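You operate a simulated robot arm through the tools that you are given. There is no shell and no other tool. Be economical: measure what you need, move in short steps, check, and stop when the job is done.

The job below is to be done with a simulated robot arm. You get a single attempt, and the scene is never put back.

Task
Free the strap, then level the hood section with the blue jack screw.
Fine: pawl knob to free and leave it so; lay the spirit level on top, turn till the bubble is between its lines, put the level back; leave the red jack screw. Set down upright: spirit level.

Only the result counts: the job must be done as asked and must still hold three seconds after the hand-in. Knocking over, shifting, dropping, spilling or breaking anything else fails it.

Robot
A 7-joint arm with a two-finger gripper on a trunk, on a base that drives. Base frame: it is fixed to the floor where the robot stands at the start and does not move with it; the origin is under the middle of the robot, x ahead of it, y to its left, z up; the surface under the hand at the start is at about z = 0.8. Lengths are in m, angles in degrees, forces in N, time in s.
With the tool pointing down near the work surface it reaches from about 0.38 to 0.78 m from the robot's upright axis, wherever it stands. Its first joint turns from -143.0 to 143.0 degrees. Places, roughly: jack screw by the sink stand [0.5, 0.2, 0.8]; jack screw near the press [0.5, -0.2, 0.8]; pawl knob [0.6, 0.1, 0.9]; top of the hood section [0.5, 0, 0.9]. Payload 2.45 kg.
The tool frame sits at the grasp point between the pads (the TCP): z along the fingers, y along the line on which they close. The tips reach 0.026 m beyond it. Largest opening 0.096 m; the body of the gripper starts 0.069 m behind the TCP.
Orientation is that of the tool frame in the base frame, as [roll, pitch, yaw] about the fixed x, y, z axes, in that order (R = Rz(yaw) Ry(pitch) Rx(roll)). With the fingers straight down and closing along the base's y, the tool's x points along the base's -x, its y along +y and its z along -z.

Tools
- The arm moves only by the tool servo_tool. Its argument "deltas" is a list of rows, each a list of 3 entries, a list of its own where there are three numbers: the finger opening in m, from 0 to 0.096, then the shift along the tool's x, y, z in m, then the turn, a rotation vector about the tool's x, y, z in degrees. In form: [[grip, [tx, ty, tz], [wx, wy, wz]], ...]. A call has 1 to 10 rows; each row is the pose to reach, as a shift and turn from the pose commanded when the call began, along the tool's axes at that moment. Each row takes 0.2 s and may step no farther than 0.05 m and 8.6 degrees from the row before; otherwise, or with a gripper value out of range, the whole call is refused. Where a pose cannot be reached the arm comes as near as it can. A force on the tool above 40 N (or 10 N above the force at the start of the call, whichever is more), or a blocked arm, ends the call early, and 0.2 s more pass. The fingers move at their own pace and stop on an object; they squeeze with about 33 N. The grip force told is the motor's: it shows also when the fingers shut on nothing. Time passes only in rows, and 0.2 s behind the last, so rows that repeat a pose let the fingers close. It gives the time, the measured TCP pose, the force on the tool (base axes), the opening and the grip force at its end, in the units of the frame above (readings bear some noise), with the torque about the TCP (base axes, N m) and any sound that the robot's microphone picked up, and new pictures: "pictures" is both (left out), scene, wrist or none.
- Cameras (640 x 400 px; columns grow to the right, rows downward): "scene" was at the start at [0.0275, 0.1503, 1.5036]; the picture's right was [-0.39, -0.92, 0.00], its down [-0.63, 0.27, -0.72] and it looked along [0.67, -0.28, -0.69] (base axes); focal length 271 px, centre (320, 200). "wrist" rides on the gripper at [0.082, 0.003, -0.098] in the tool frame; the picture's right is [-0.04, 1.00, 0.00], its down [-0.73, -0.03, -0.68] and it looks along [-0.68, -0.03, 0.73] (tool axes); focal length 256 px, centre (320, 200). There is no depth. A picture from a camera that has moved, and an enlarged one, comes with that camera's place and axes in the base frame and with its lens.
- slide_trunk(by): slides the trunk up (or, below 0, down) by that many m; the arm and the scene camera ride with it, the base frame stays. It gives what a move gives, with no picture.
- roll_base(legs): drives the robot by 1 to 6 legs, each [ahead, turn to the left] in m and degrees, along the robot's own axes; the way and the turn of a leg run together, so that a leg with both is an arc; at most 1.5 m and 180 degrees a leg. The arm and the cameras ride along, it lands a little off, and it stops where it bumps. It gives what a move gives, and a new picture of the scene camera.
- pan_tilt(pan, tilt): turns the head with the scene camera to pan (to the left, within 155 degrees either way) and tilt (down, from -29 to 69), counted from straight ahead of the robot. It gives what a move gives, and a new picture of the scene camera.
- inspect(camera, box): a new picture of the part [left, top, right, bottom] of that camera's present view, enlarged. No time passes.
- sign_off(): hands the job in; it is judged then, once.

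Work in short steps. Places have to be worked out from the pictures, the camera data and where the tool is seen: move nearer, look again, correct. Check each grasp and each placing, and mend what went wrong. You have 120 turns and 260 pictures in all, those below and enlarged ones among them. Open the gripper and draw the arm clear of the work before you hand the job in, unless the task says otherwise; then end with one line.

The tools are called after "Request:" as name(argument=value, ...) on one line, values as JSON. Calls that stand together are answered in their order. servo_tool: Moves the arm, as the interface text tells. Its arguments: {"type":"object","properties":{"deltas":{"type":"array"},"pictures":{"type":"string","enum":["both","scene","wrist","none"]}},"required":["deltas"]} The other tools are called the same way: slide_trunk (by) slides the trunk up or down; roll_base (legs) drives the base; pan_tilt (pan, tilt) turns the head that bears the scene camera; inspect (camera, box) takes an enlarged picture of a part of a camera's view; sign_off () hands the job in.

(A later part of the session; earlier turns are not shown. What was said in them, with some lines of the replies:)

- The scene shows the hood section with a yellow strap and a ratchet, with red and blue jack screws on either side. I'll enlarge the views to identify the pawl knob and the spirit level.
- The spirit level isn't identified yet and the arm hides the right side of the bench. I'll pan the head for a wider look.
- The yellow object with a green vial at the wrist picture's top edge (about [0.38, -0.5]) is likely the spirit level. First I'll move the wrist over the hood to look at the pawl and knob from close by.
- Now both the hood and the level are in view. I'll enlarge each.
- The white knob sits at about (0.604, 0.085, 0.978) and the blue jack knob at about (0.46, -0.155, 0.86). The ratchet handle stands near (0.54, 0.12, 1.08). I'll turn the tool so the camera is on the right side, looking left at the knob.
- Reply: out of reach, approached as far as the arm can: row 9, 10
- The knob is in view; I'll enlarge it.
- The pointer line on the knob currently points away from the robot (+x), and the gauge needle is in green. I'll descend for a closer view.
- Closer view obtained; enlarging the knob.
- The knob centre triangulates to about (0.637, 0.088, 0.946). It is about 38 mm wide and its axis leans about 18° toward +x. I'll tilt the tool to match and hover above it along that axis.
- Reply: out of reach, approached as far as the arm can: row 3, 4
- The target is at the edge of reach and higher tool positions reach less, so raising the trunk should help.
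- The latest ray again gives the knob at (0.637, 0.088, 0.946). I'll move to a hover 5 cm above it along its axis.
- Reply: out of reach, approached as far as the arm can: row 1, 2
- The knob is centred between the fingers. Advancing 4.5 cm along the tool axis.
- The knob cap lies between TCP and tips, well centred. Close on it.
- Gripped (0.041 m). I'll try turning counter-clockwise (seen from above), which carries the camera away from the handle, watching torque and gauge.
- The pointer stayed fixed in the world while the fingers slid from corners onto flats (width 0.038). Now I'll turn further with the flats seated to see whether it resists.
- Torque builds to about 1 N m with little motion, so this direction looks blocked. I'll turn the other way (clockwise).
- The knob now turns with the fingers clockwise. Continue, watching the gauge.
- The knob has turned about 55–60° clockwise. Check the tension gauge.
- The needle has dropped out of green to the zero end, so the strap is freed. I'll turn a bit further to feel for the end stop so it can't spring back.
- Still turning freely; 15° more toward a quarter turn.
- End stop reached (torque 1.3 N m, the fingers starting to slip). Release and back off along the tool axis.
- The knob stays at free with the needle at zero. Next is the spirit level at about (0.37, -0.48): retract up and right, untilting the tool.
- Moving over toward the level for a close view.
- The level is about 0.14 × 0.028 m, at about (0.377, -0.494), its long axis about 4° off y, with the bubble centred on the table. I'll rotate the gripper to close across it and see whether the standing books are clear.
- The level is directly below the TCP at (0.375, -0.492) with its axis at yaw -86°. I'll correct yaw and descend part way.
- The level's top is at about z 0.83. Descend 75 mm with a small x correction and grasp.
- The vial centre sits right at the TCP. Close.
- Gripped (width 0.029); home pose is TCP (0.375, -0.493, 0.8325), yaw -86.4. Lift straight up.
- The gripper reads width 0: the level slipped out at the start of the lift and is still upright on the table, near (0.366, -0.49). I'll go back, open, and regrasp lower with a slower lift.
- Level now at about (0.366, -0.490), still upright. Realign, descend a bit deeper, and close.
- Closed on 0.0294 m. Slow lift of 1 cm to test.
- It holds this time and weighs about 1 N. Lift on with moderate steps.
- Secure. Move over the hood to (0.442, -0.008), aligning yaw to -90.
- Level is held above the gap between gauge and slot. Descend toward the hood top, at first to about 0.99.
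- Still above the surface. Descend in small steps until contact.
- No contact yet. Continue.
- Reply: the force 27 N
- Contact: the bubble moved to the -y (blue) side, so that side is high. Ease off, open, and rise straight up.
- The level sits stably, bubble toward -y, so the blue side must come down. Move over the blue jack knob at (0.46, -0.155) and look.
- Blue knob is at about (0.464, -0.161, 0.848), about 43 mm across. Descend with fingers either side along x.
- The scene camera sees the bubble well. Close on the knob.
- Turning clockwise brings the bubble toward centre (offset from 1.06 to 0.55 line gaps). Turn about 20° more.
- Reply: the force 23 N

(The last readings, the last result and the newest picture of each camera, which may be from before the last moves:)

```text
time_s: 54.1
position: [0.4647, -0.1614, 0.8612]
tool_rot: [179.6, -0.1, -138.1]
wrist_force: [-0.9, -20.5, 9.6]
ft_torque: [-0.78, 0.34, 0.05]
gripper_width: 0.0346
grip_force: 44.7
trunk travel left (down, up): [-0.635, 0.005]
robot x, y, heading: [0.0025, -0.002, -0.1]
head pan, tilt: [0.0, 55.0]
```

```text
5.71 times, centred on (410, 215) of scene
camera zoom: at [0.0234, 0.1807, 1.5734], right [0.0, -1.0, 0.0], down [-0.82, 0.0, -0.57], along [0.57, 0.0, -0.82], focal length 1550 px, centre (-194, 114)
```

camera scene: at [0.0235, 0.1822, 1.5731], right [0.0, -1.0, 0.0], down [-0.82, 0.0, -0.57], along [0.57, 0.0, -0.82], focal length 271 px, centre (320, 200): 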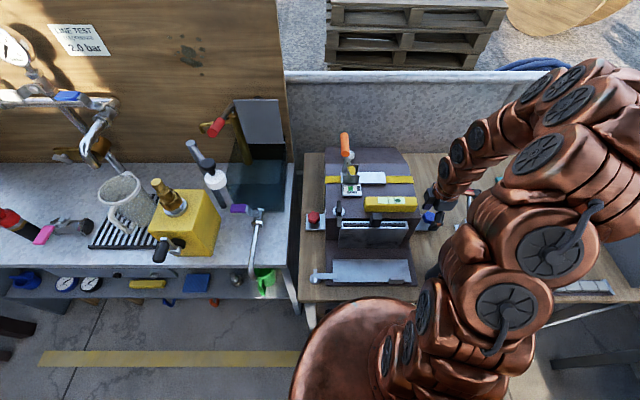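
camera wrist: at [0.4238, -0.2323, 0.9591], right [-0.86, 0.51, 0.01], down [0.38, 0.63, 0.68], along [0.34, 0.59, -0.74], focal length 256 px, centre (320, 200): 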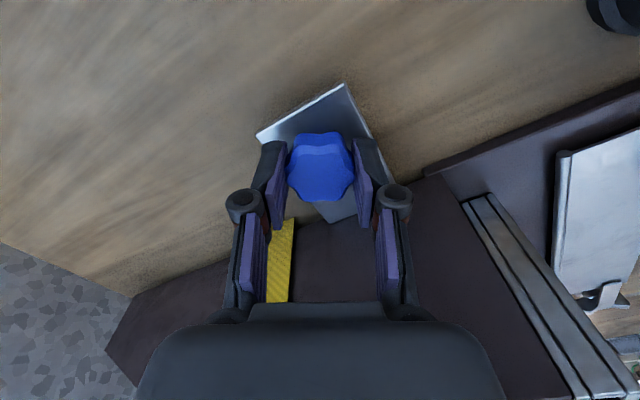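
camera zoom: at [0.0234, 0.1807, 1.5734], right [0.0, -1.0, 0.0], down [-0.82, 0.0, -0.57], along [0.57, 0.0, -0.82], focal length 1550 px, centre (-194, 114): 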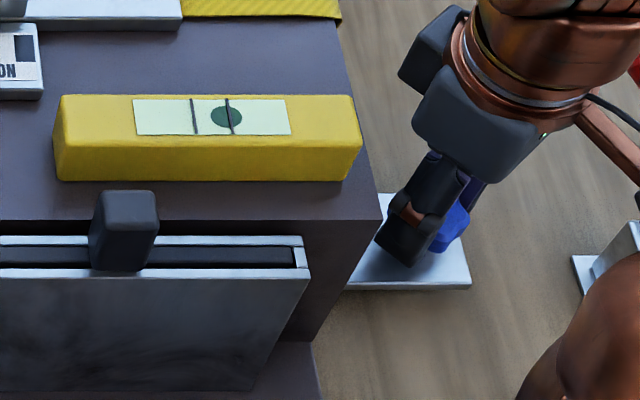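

Offset now about 0.38 gap; rate is about 0.01 gap/degree. Turn 30° more, easing 1.5 mm in -y to relieve side load.

Request:
servo_tool(deltas=[[0.0, [0.001, -0.001, 0], [0, 0, 5]], [0.0, [0.001, -0.001, 0], [0, 0, 10]], [0.0, [0.001, -0.001, 0], [0, 0, 15]], [0.0, [0.001, -0.001, 0], [0, 0, 20]], [0.0, [0.001, -0.001, 0], [0, 0, 25]], [0.0, [0.001, -0.001, 0], [0, 0, 30]]], pictures="none")

Request:
inspect(camera="scene", box=[360, 180, 460, 250])

```text
time_s: 55.5
position: [0.464, -0.1607, 0.8601]
tool_rot: [179.8, -0.4, -168.1]
wrist_force: [3.2, 4.9, 19.8]
ft_torque: [0.24, -0.69, 0.02]
gripper_width: 0.0347
grip_force: 45.3
trunk travel left (down, up): [-0.635, 0.005]
robot x, y, heading: [0.0017, 0.0015, -0.2]
head pan, tilt: [0.0, 55.0]
```

```text
5.71 times, centred on (410, 215) of scene
camera zoom: at [0.023, 0.1827, 1.5731], right [0.0, -1.0, 0.0], down [-0.82, 0.0, -0.57], along [0.57, 0.0, -0.82], focal length 1550 px, centre (-194, 114)
```

zoom: 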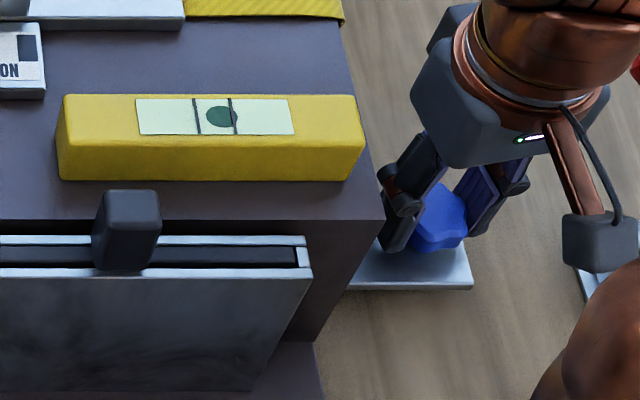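

Offset about 0.15 gap; the knob is pushing up on the fingers. Turn 13° more with a 1 mm lift, then check.

Request:
servo_tool(deltas=[[0.0, [0, 0, -0.001], [0, 0, 5]], [0.0, [0, 0, -0.001], [0, 0, 10]], [0.0, [0, 0, -0.001], [0, 0, 14]]], pictures="none")

Request:
inspect(camera="scene", box=[375, 187, 425, 222])

```text
time_s: 56.3
position: [0.4654, -0.1619, 0.8599]
tool_rot: [179.9, -0.6, 177.9]
wrist_force: [4.2, 9.1, -3.8]
ft_torque: [-0.13, -0.83, 0.05]
gripper_width: 0.0347
grip_force: 44.6
trunk travel left (down, up): [-0.635, 0.005]
robot x, y, heading: [0.0014, -0.0021, 0.1]
head pan, tilt: [0.0, 55.0]
```

```text
11.43 times, centred on (400, 204) of scene
camera zoom: at [0.0241, 0.1826, 1.5728], right [0.0, -1.0, 0.0], down [-0.82, 0.0, -0.57], along [0.57, 0.0, -0.82], focal length 3100 px, centre (-594, 149)
```

zoom: 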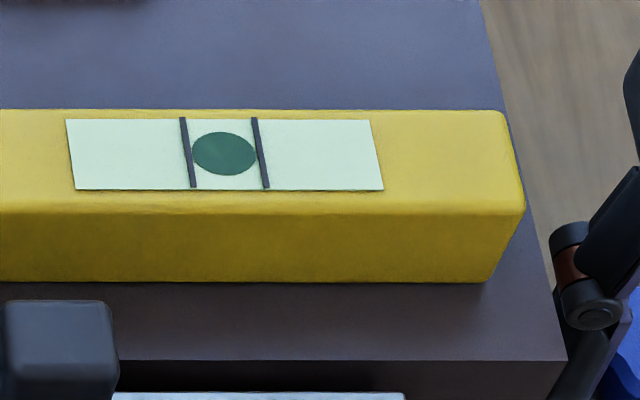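

Bubble is centred. Release, rise, and re-check.

Request:
servo_tool(deltas=[[0.06, [0, 0, 0], [0, 0, 0]], [0.06, [0, 0, 0], [0, 0, 0]], [0.06, [0, 0, 0], [0, 0, 0]], [0.06, [0, 0, -0.03], [0, 0, 0]], [0.06, [0, 0, -0.075], [0, 0, 0]], [0.06, [0, 0, -0.12], [0, 0, 0]], [0.06, [0, 0, -0.165], [0, 0, 0]], [0.06, [0, 0, -0.19], [0, 0, 0]]])

Request:
inspect(camera="scene", box=[375, 187, 425, 222])

```text
time_s: 58.1
position: [0.468, -0.1628, 1.0527]
tool_rot: [179.9, -0.4, 178.0]
wrist_force: [0.5, 0.8, 0.5]
ft_torque: [0.03, -0.05, -0.02]
gripper_width: 0.06
grip_force: 0.1
trunk travel left (down, up): [-0.635, 0.005]
robot x, y, heading: [0.0008, -0.0002, 0.0]
head pan, tilt: [0.0, 55.0]
camera scene: at [0.0238, 0.182, 1.5731], right [0.0, -1.0, 0.0], down [-0.82, 0.0, -0.57], along [0.57, 0.0, -0.82], focal length 271 px, centre (320, 200)
camera wrist: at [0.3866, -0.1563, 1.1525], right [0.07, 1.0, 0.0], down [0.74, -0.06, 0.67], along [0.67, -0.05, -0.74], focal length 256 px, centre (320, 200)
```

scene: 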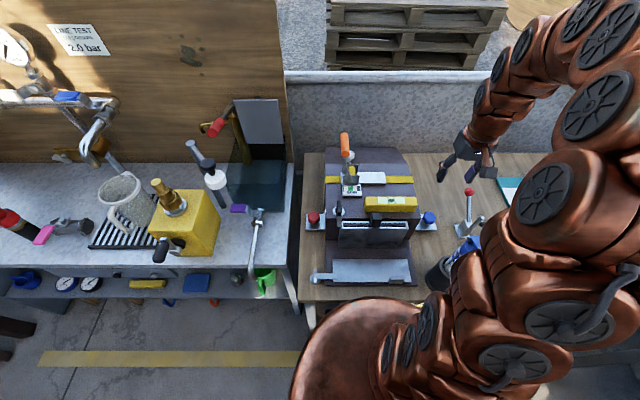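
wrist: 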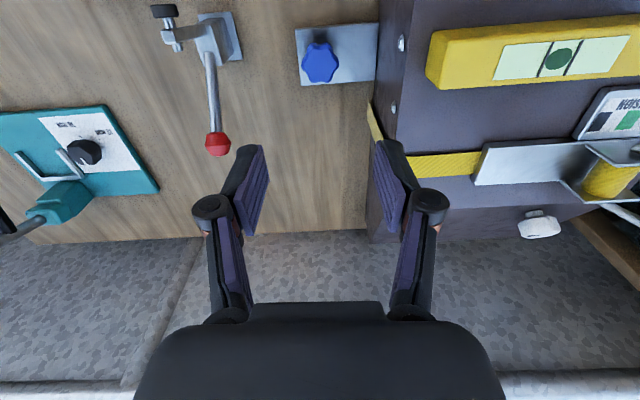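

```text
11.43 times, centred on (400, 204) of scene
camera zoom: at [0.0238, 0.182, 1.5731], right [0.0, -1.0, 0.0], down [-0.82, 0.0, -0.57], along [0.57, 0.0, -0.82], focal length 3100 px, centre (-594, 149)
```

zoom: 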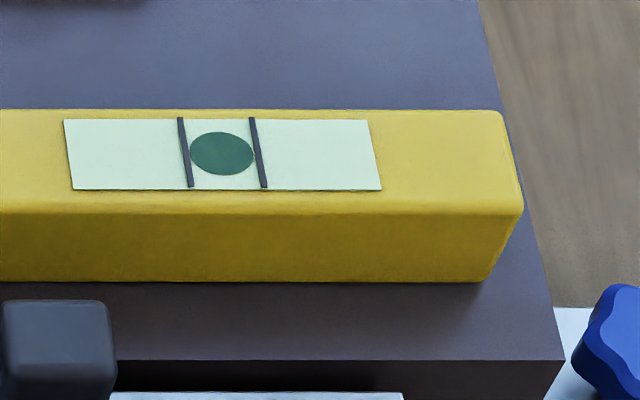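

Bubble stays between the lines after release. Now fetch the level: rotate back to yaw -90 over it.

Request:
servo_tool(deltas=[[0.06, [0, 0, -0.01], [0, 0, -8.5]], [0.06, [0, 0.01, -0.02], [0, 0, -17]], [0.06, [0.005, 0.03, -0.02], [0, 0, -25.5]], [0.06, [0.01, 0.05, -0.02], [0, 0, -34]], [0.06, [0.015, 0.07, -0.02], [0, 0, -42.5]], [0.06, [0.02, 0.09, -0.02], [0, 0, -51]], [0.06, [0.025, 0.11, -0.02], [0, 0, -59.5]], [0.06, [0.03, 0.13, -0.02], [0, 0, -68]], [0.06, [0.0324, 0.145, -0.02], [0, 0, -76.5]], [0.06, [0.0324, 0.153, -0.02], [0, 0, -85]]], pictures="none")

Request:
servo_tool(deltas=[[0.06, [0, 0, 0.02], [0, 0, -7]]], pictures="wrist")

```text
time_s: 60.3
position: [0.4397, -0.0083, 1.0703]
tool_rot: [179.4, 0.0, -96.9]
wrist_force: [-0.1, 0.8, -0.2]
ft_torque: [0.02, -0.01, 0.0]
gripper_width: 0.0598
grip_force: 0.1
trunk travel left (down, up): [-0.635, 0.005]
robot x, y, heading: [-0.0047, -0.0009, 0.1]
head pan, tilt: [0.0, 55.0]
```

```text
time_s: 60.7
position: [0.4378, -0.0087, 1.0498]
tool_rot: [179.5, 0.1, -89.9]
wrist_force: [-0.4, -0.2, -0.4]
ft_torque: [-0.04, 0.02, 0.02]
gripper_width: 0.0597
grip_force: 0.0
trunk travel left (down, up): [-0.635, 0.005]
robot x, y, heading: [-0.0001, -0.0003, -0.3]
head pan, tilt: [0.0, 55.0]
camera wrist: at [0.4363, -0.09, 1.1492], right [-1.0, 0.04, 0.01], down [0.03, 0.73, 0.68], along [0.02, 0.68, -0.73], focal length 256 px, centre (320, 200)
```

wrist: 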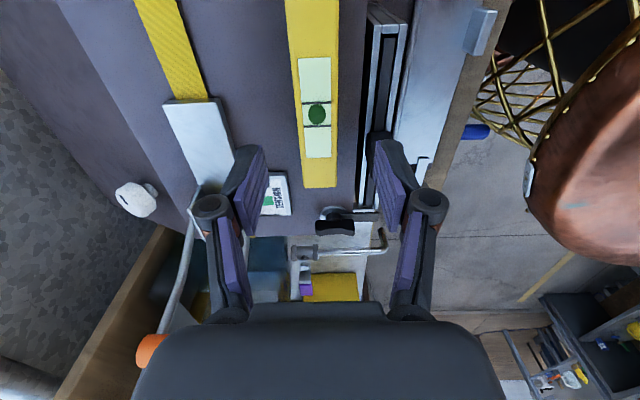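

Aligned. Descend to TCP z 0.969 with a 2 mm x correction, then close.

Request:
servo_tool(deltas=[[0.05, [0, -0.002, 0.035], [0, 0, 0]], [0.05, [0, -0.002, 0.065], [0, 0, 0]], [0.05, [0, -0.002, 0.076], [0, 0, 0]], [0.05, [0, -0.002, 0.081], [0, 0, 0]]], pictures="wrist")

Request:
servo_tool(deltas=[[0.02, [0, 0, 0], [0, 0, 0]], [0.0, [0, 0, 0], [0, 0, 0]], [0.0, [0, 0, 0], [0, 0, 0]], [0.0, [0, 0, 0], [0, 0, 0]]], pictures="wrist")

```text
time_s: 61.7
position: [0.4389, -0.0091, 0.9713]
tool_rot: [179.5, 0.0, -90.1]
wrist_force: [1.6, -0.1, 0.0]
ft_torque: [0.0, 0.02, -0.02]
gripper_width: 0.0498
grip_force: 0.0
trunk travel left (down, up): [-0.635, 0.005]
robot x, y, heading: [0.0025, -0.0019, -0.1]
head pan, tilt: [0.0, 55.0]
camera wrist: at [0.4364, -0.0907, 1.0694], right [-1.0, 0.04, 0.01], down [0.04, 0.73, 0.68], along [0.02, 0.68, -0.73], focal length 256 px, centre (320, 200)
```

wrist: 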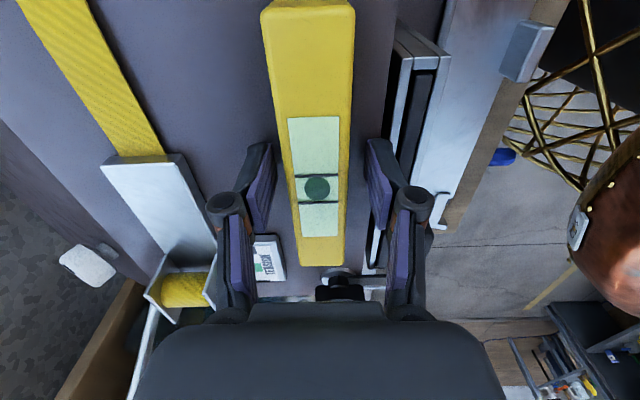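

```text
time_s: 62.7
position: [0.4392, -0.0089, 0.9703]
tool_rot: [179.6, 0.1, -90.0]
wrist_force: [0.5, -1.0, 2.3]
ft_torque: [-0.09, 0.03, -0.04]
gripper_width: 0.029
grip_force: 32.7
trunk travel left (down, up): [-0.635, 0.005]
robot x, y, heading: [0.0001, 0.0004, 0.1]
head pan, tilt: [0.0, 55.0]
camera wrist: at [0.4365, -0.0908, 1.0696], right [-1.0, 0.04, 0.01], down [0.03, 0.73, 0.68], along [0.02, 0.68, -0.73], focal length 256 px, centre (320, 200)
```

wrist: 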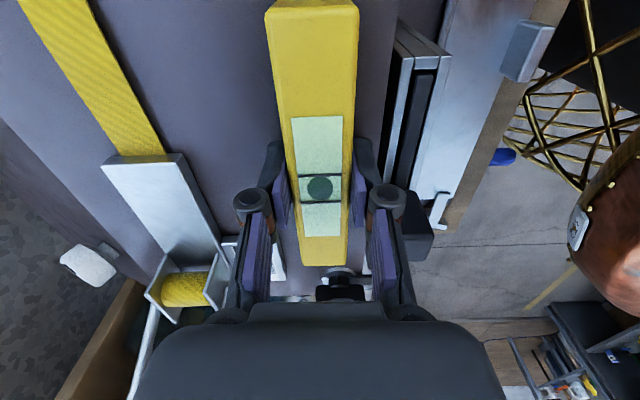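

This grip is slightly high, like the first one that slipped. Open, go 3 mm lower and regrip.

Request:
servo_tool(deltas=[[0.04, [0, 0, 0], [0, 0, 0]], [0.04, [0, 0, 0.0015], [0, 0, 0]], [0.04, [0, 0, 0.003], [0, 0, 0]], [0.0, [0, 0, 0.003], [0, 0, 0]], [0.0, [0, 0, 0.003], [0, 0, 0]], [0.0, [0, 0, 0.003], [0, 0, 0]], [0.0, [0, 0, 0.003], [0, 0, 0]]], pictures="none")

Request:
servo_tool(deltas=[[0.0, [0, 0, -0.001], [0, 0, 0]], [0.0, [0, 0, -0.003], [0, 0, 0]], [0.0, [0, 0, -0.006], [0, 0, 0]], [0.0, [0, 0, -0.01], [0, 0, 0]]], pictures="wrist")

```text
time_s: 64.3
position: [0.4393, -0.0075, 0.9668]
tool_rot: [179.5, 0.1, -90.0]
wrist_force: [-0.2, -0.3, -0.8]
ft_torque: [-0.05, 0.04, -0.02]
gripper_width: 0.0293
grip_force: 32.4
trunk travel left (down, up): [-0.635, 0.005]
robot x, y, heading: [0.0007, -0.0014, -0.1]
head pan, tilt: [0.0, 55.0]
```

```text
time_s: 65.3
position: [0.4409, -0.0082, 0.9757]
tool_rot: [179.5, 0.2, -90.0]
wrist_force: [0.3, 0.1, -1.8]
ft_torque: [0.02, -0.01, 0.02]
gripper_width: 0.0291
grip_force: 32.8
trunk travel left (down, up): [-0.635, 0.005]
robot x, y, heading: [-0.0022, 0.0017, -0.2]
head pan, tilt: [0.0, 55.0]
camera wrist: at [0.438, -0.0903, 1.0754], right [-1.0, 0.04, 0.01], down [0.03, 0.73, 0.68], along [0.02, 0.68, -0.73], focal length 256 px, centre (320, 200)
```

wrist: 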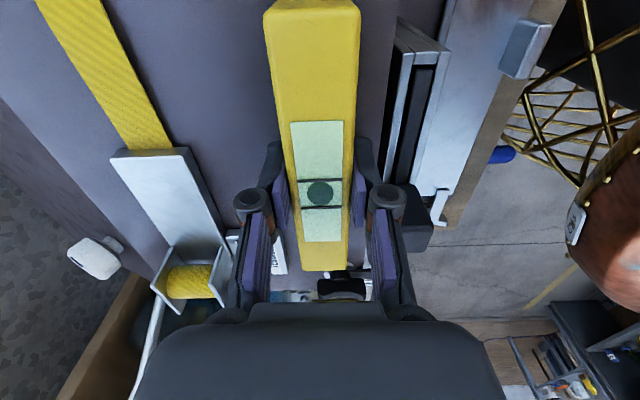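

Held. Lift gently to about z 1.08.

Request:
servo_tool(deltas=[[0.0, [0, 0, -0.01], [0, 0, 0]], [0.0, [0, 0, -0.025], [0, 0, 0]], [0.0, [0, 0, -0.045], [0, 0, 0]], [0.0, [0, 0, -0.07], [0, 0, 0]], [0.0, [0, 0, -0.09], [0, 0, 0]], [0.0, [0, 0, -0.105], [0, 0, 0]]], pictures="wrist")

```text
time_s: 66.7
position: [0.4415, -0.0076, 1.0818]
tool_rot: [179.5, 0.1, -90.0]
wrist_force: [-0.1, 0.3, -1.1]
ft_torque: [0.01, 0.02, 0.02]
gripper_width: 0.0294
grip_force: 33.2
trunk travel left (down, up): [-0.635, 0.005]
robot x, y, heading: [0.0024, -0.0004, -0.3]
head pan, tilt: [0.0, 55.0]
camera wrist: at [0.4385, -0.0902, 1.1809], right [-1.0, 0.04, 0.01], down [0.04, 0.73, 0.68], along [0.02, 0.68, -0.73], focal length 256 px, centre (320, 200)
```

wrist: 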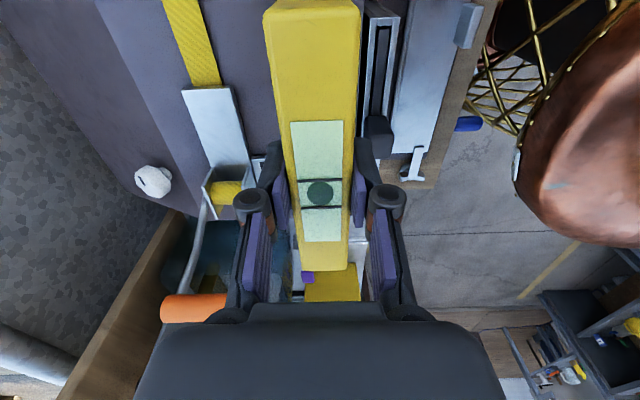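

Move back to the home spot (0.375, -0.493).

Request:
servo_tool(deltas=[[0.0, [0.03, 0.004, 0], [0, 0, -0.3]], [0.0, [0.075, 0.01, 0], [0, 0, -0.6]], [0.0, [0.124, 0.017, 0], [0, 0, -1.0]], [0.0, [0.173, 0.024, 0], [0, 0, -1.4]], [0.0, [0.222, 0.031, 0], [0, 0, -1.8]], [0.0, [0.271, 0.038, 0], [0, 0, -2.2]], [0.0, [0.32, 0.045, 0], [0, 0, -2.6]], [0.0, [0.369, 0.052, 0], [0, 0, -3.0]], [0.0, [0.418, 0.058, 0], [0, 0, -3.4]], [0.0, [0.46, 0.064, 0], [0, 0, -3.6]]], pictures="none")

Request:
servo_tool(deltas=[[0.0, [0.015, 0.002, 0.02], [0, 0, 0]], [0.0, [0.025, 0.003, 0.06], [0, 0, 0]], [0.0, [0.025, 0.003, 0.1], [0, 0, 0]], [0.0, [0.025, 0.003, 0.14], [0, 0, 0]], [0.0, [0.025, 0.003, 0.18], [0, 0, 0]], [0.0, [0.025, 0.003, 0.21], [0, 0, 0]], [0.0, [0.025, 0.003, 0.23], [0, 0, 0]]])

```text
time_s: 68.9
position: [0.3782, -0.4702, 1.0788]
tool_rot: [179.6, 0.2, -86.5]
wrist_force: [-0.2, -0.3, -1.5]
ft_torque: [0.01, -0.01, -0.03]
gripper_width: 0.0293
grip_force: 32.3
trunk travel left (down, up): [-0.635, 0.005]
robot x, y, heading: [-0.0012, -0.0022, -0.1]
head pan, tilt: [0.0, 55.0]
```

```text
time_s: 70.5
position: [0.3724, -0.4932, 0.8515]
tool_rot: [179.6, 0.1, -86.4]
wrist_force: [-0.5, 0.2, -0.6]
ft_torque: [0.0, -0.02, 0.01]
gripper_width: 0.0292
grip_force: 33.3
trunk travel left (down, up): [-0.635, 0.005]
robot x, y, heading: [0.0021, -0.0003, -0.1]
head pan, tilt: [0.0, 55.0]
camera scene: at [0.0237, 0.1818, 1.5731], right [0.0, -1.0, 0.0], down [-0.82, 0.0, -0.57], along [0.57, 0.0, -0.82], focal length 271 px, centre (320, 200)
camera wrist: at [0.3749, -0.5755, 0.9504], right [-1.0, -0.02, 0.01], down [-0.01, 0.73, 0.68], along [-0.02, 0.68, -0.73], focal length 256 px, centre (320, 200)
```

scene: 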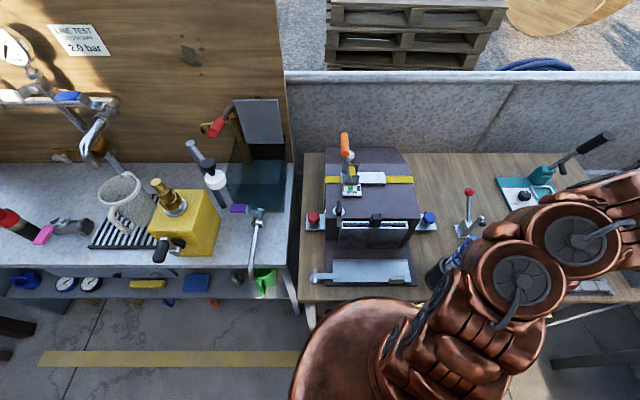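
wrist: 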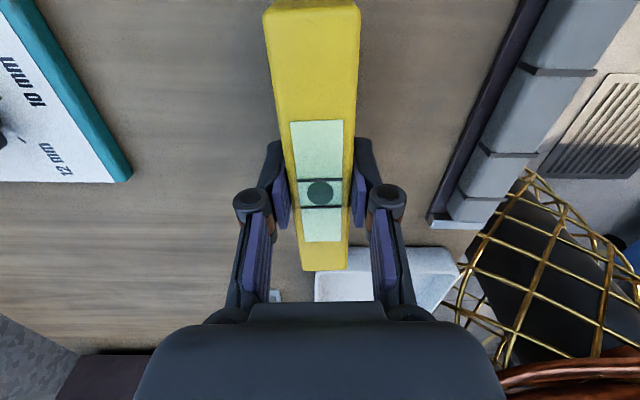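

Over the spot; lower gently onto the table.

Request:
servo_tool(deltas=[[0.0, [0, -0.003, 0.008], [0, 0, 0]], [0.0, [0, -0.003, 0.015], [0, 0, 0]], [0.0, [0, -0.003, 0.019], [0, 0, 0]]], pictures="none")

Request:
servo_tool(deltas=[[0.0, [0, 0, 0.0015], [0, 0, 0]], [0.0, [0, 0, 0.0025], [0, 0, 0]]], pictures="none")

```text
time_s: 71.3
position: [0.3773, -0.492, 0.8334]
tool_rot: [179.5, 0.2, -86.4]
wrist_force: [0.2, -0.1, -1.4]
ft_torque: [0.02, -0.01, -0.01]
gripper_width: 0.0292
grip_force: 33.2
trunk travel left (down, up): [-0.635, 0.005]
robot x, y, heading: [0.0005, -0.0036, -0.3]
head pan, tilt: [0.0, 55.0]
```

```text
time_s: 71.9
position: [0.3775, -0.4922, 0.8308]
tool_rot: [179.4, 0.3, -86.5]
wrist_force: [-0.6, 0.7, -2.2]
ft_torque: [0.0, 0.01, -0.01]
gripper_width: 0.0292
grip_force: 33.6
trunk travel left (down, up): [-0.635, 0.005]
robot x, y, heading: [-0.0033, -0.0006, 0.2]
head pan, tilt: [0.0, 55.0]
```

No contact yet; 2–3 mm more.

Request:
servo_tool(deltas=[[0.0, [0, 0, 0.0015], [0, 0, 0]], [0.0, [0, 0, 0.0025], [0, 0, 0]]], pictures="none")

```text
time_s: 72.5
position: [0.3762, -0.4928, 0.8265]
tool_rot: [179.5, 0.2, -86.4]
wrist_force: [0.1, 0.0, -1.8]
ft_torque: [0.02, 0.05, 0.01]
gripper_width: 0.0293
grip_force: 34.0
trunk travel left (down, up): [-0.635, 0.005]
robot x, y, heading: [0.0017, 0.0017, -0.2]
head pan, tilt: [0.0, 55.0]
```

Request:
servo_tool(deltas=[[0.0, [0, 0, 0.001], [0, 0, 0]], [0.0, [0, 0, 0.002], [0, 0, 0]]], pictures="wrist")

```text
time_s: 73.1
position: [0.3767, -0.4917, 0.827]
tool_rot: [179.6, 0.2, -86.3]
wrist_force: [-1.7, 0.9, 14.7]
ft_torque: [0.33, 0.08, -0.07]
gripper_width: 0.0292
grip_force: 33.4
trunk travel left (down, up): [-0.635, 0.005]
robot x, y, heading: [0.0001, -0.0027, -0.1]
head pan, tilt: [0.0, 55.0]
camera wrist: at [0.3788, -0.5749, 0.9257], right [-1.0, -0.02, 0.01], down [-0.01, 0.73, 0.68], along [-0.02, 0.68, -0.73], focal length 256 px, centre (320, 200)
```

wrist: 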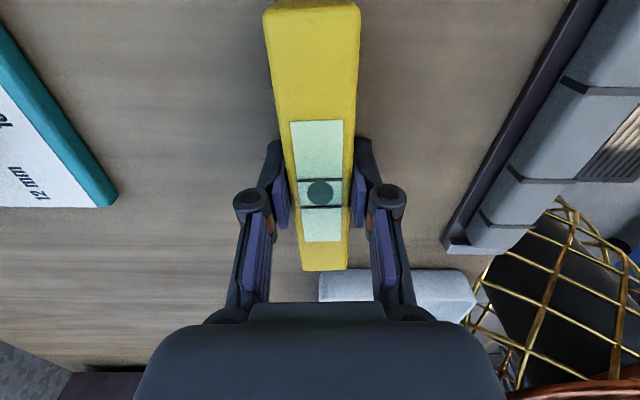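

Contact made (15 N). Ease off slightly, open, and rise.

Request:
servo_tool(deltas=[[0.0, [0, 0, -0.001], [0, 0, 0]], [0.05, [0, 0, -0.001], [0, 0, 0]], [0.05, [0, 0, -0.001], [0, 0, 0]], [0.05, [0, 0, -0.001], [0, 0, 0]], [0.05, [0, 0, -0.02], [0, 0, 0]], [0.05, [0, 0, -0.06], [0, 0, 0]], [0.05, [0, 0, -0.105], [0, 0, 0]], [0.05, [0, 0, -0.15], [0, 0, 0]], [0.05, [0, 0, -0.195], [0, 0, 0]], [0.05, [0, 0, -0.24], [0, 0, 0]]])

Request:
inspect(camera="scene", box=[300, 120, 460, 290])

```text
time_s: 75.3
position: [0.3782, -0.4928, 1.0661]
tool_rot: [179.5, 0.2, -86.4]
wrist_force: [-0.2, -0.1, -0.1]
ft_torque: [-0.02, 0.02, -0.01]
gripper_width: 0.0501
grip_force: 0.0
trunk travel left (down, up): [-0.635, 0.005]
robot x, y, heading: [0.003, -0.0004, -0.2]
head pan, tilt: [0.0, 55.0]
camera scene: at [0.0237, 0.1817, 1.5731], right [0.0, -1.0, 0.0], down [-0.82, 0.0, -0.57], along [0.57, 0.0, -0.82], focal length 271 px, centre (320, 200)
camera wrist: at [0.3811, -0.576, 1.1648], right [-1.0, -0.02, 0.01], down [-0.01, 0.73, 0.68], along [-0.02, 0.68, -0.73], focal length 256 px, centre (320, 200)
```

scene: 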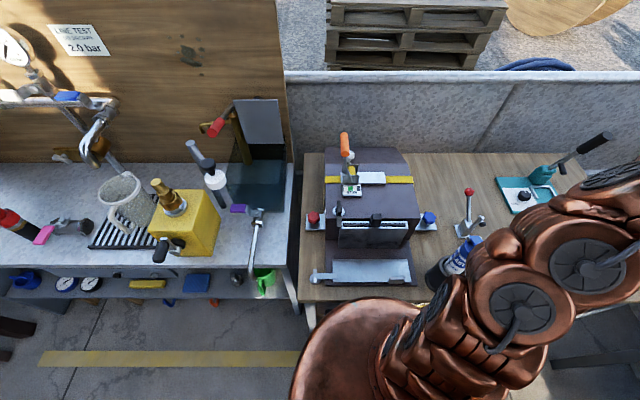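
wrist: 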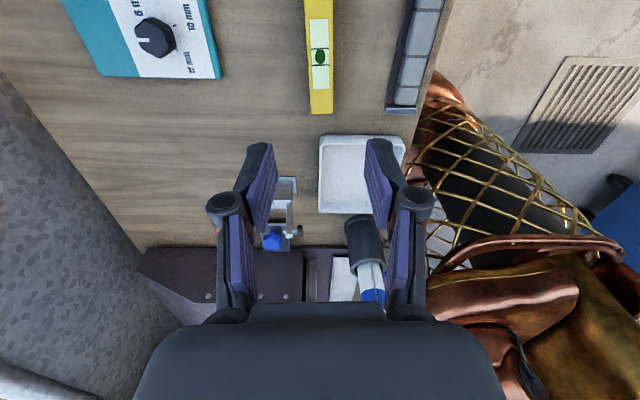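

```text
2.35 times, centred on (380, 205) of scene
camera zoom: at [0.0237, 0.1817, 1.5731], right [0.0, -1.0, 0.0], down [-0.82, 0.0, -0.57], along [0.57, 0.0, -0.82], focal length 638 px, centre (179, 188)
```

zoom: 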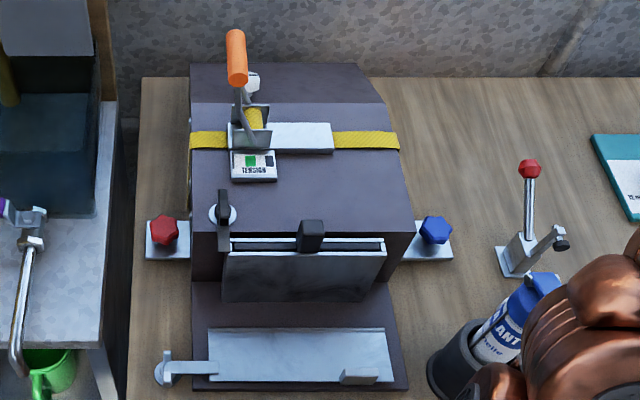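

The level is back, upright. Final check of the level and the tension gauge.

Request:
inspect(camera="wrist", box=[270, 0, 370, 120])

Request:
inspect(camera="scene", box=[335, 145, 385, 205])

```text
3.33 times, centred on (320, 60) of wrist
camera zoom: at [0.3811, -0.576, 1.1648], right [-1.0, -0.02, 0.01], down [-0.01, 0.73, 0.68], along [-0.02, 0.68, -0.73], focal length 853 px, centre (320, 667)
```

zoom: 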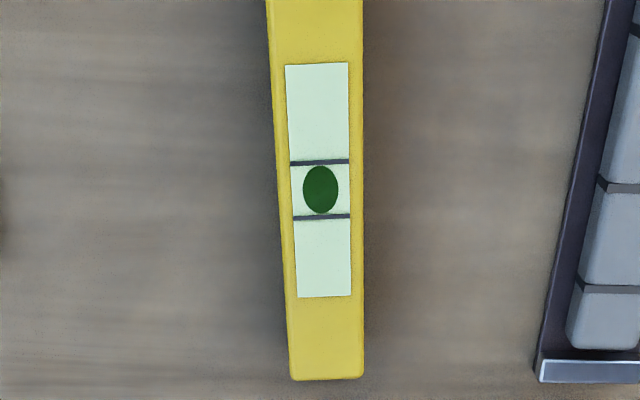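

```text
6.67 times, centred on (360, 175) of scene
camera zoom: at [0.0237, 0.1817, 1.5731], right [0.0, -1.0, 0.0], down [-0.82, 0.0, -0.57], along [0.57, 0.0, -0.82], focal length 1808 px, centre (53, 367)
```

zoom: 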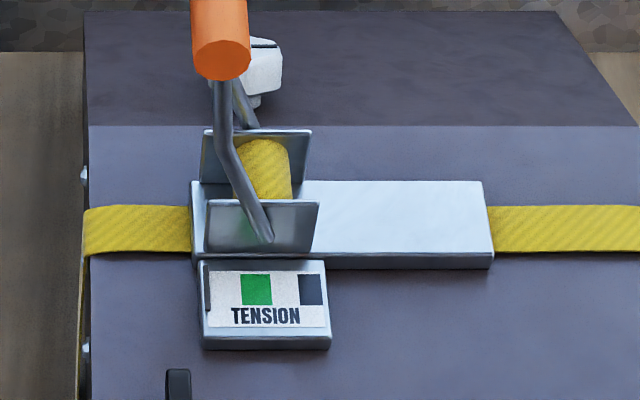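

The gauge needle is still at the slack end, the pawl knob is at free, the level is back upright with its bubble centred, the gripper is open and the arm is clear. Handing in.

Request:
sign_off()

```text
The job is handed in.
```

The strap is free, the hood section is level by the blue jack screw (bubble between its lines after I let go), and the red jack screw was not touched. The spirit level is back upright at its place to within a few millimetres; it slipped from the fingers on the first lift but stayed upright.
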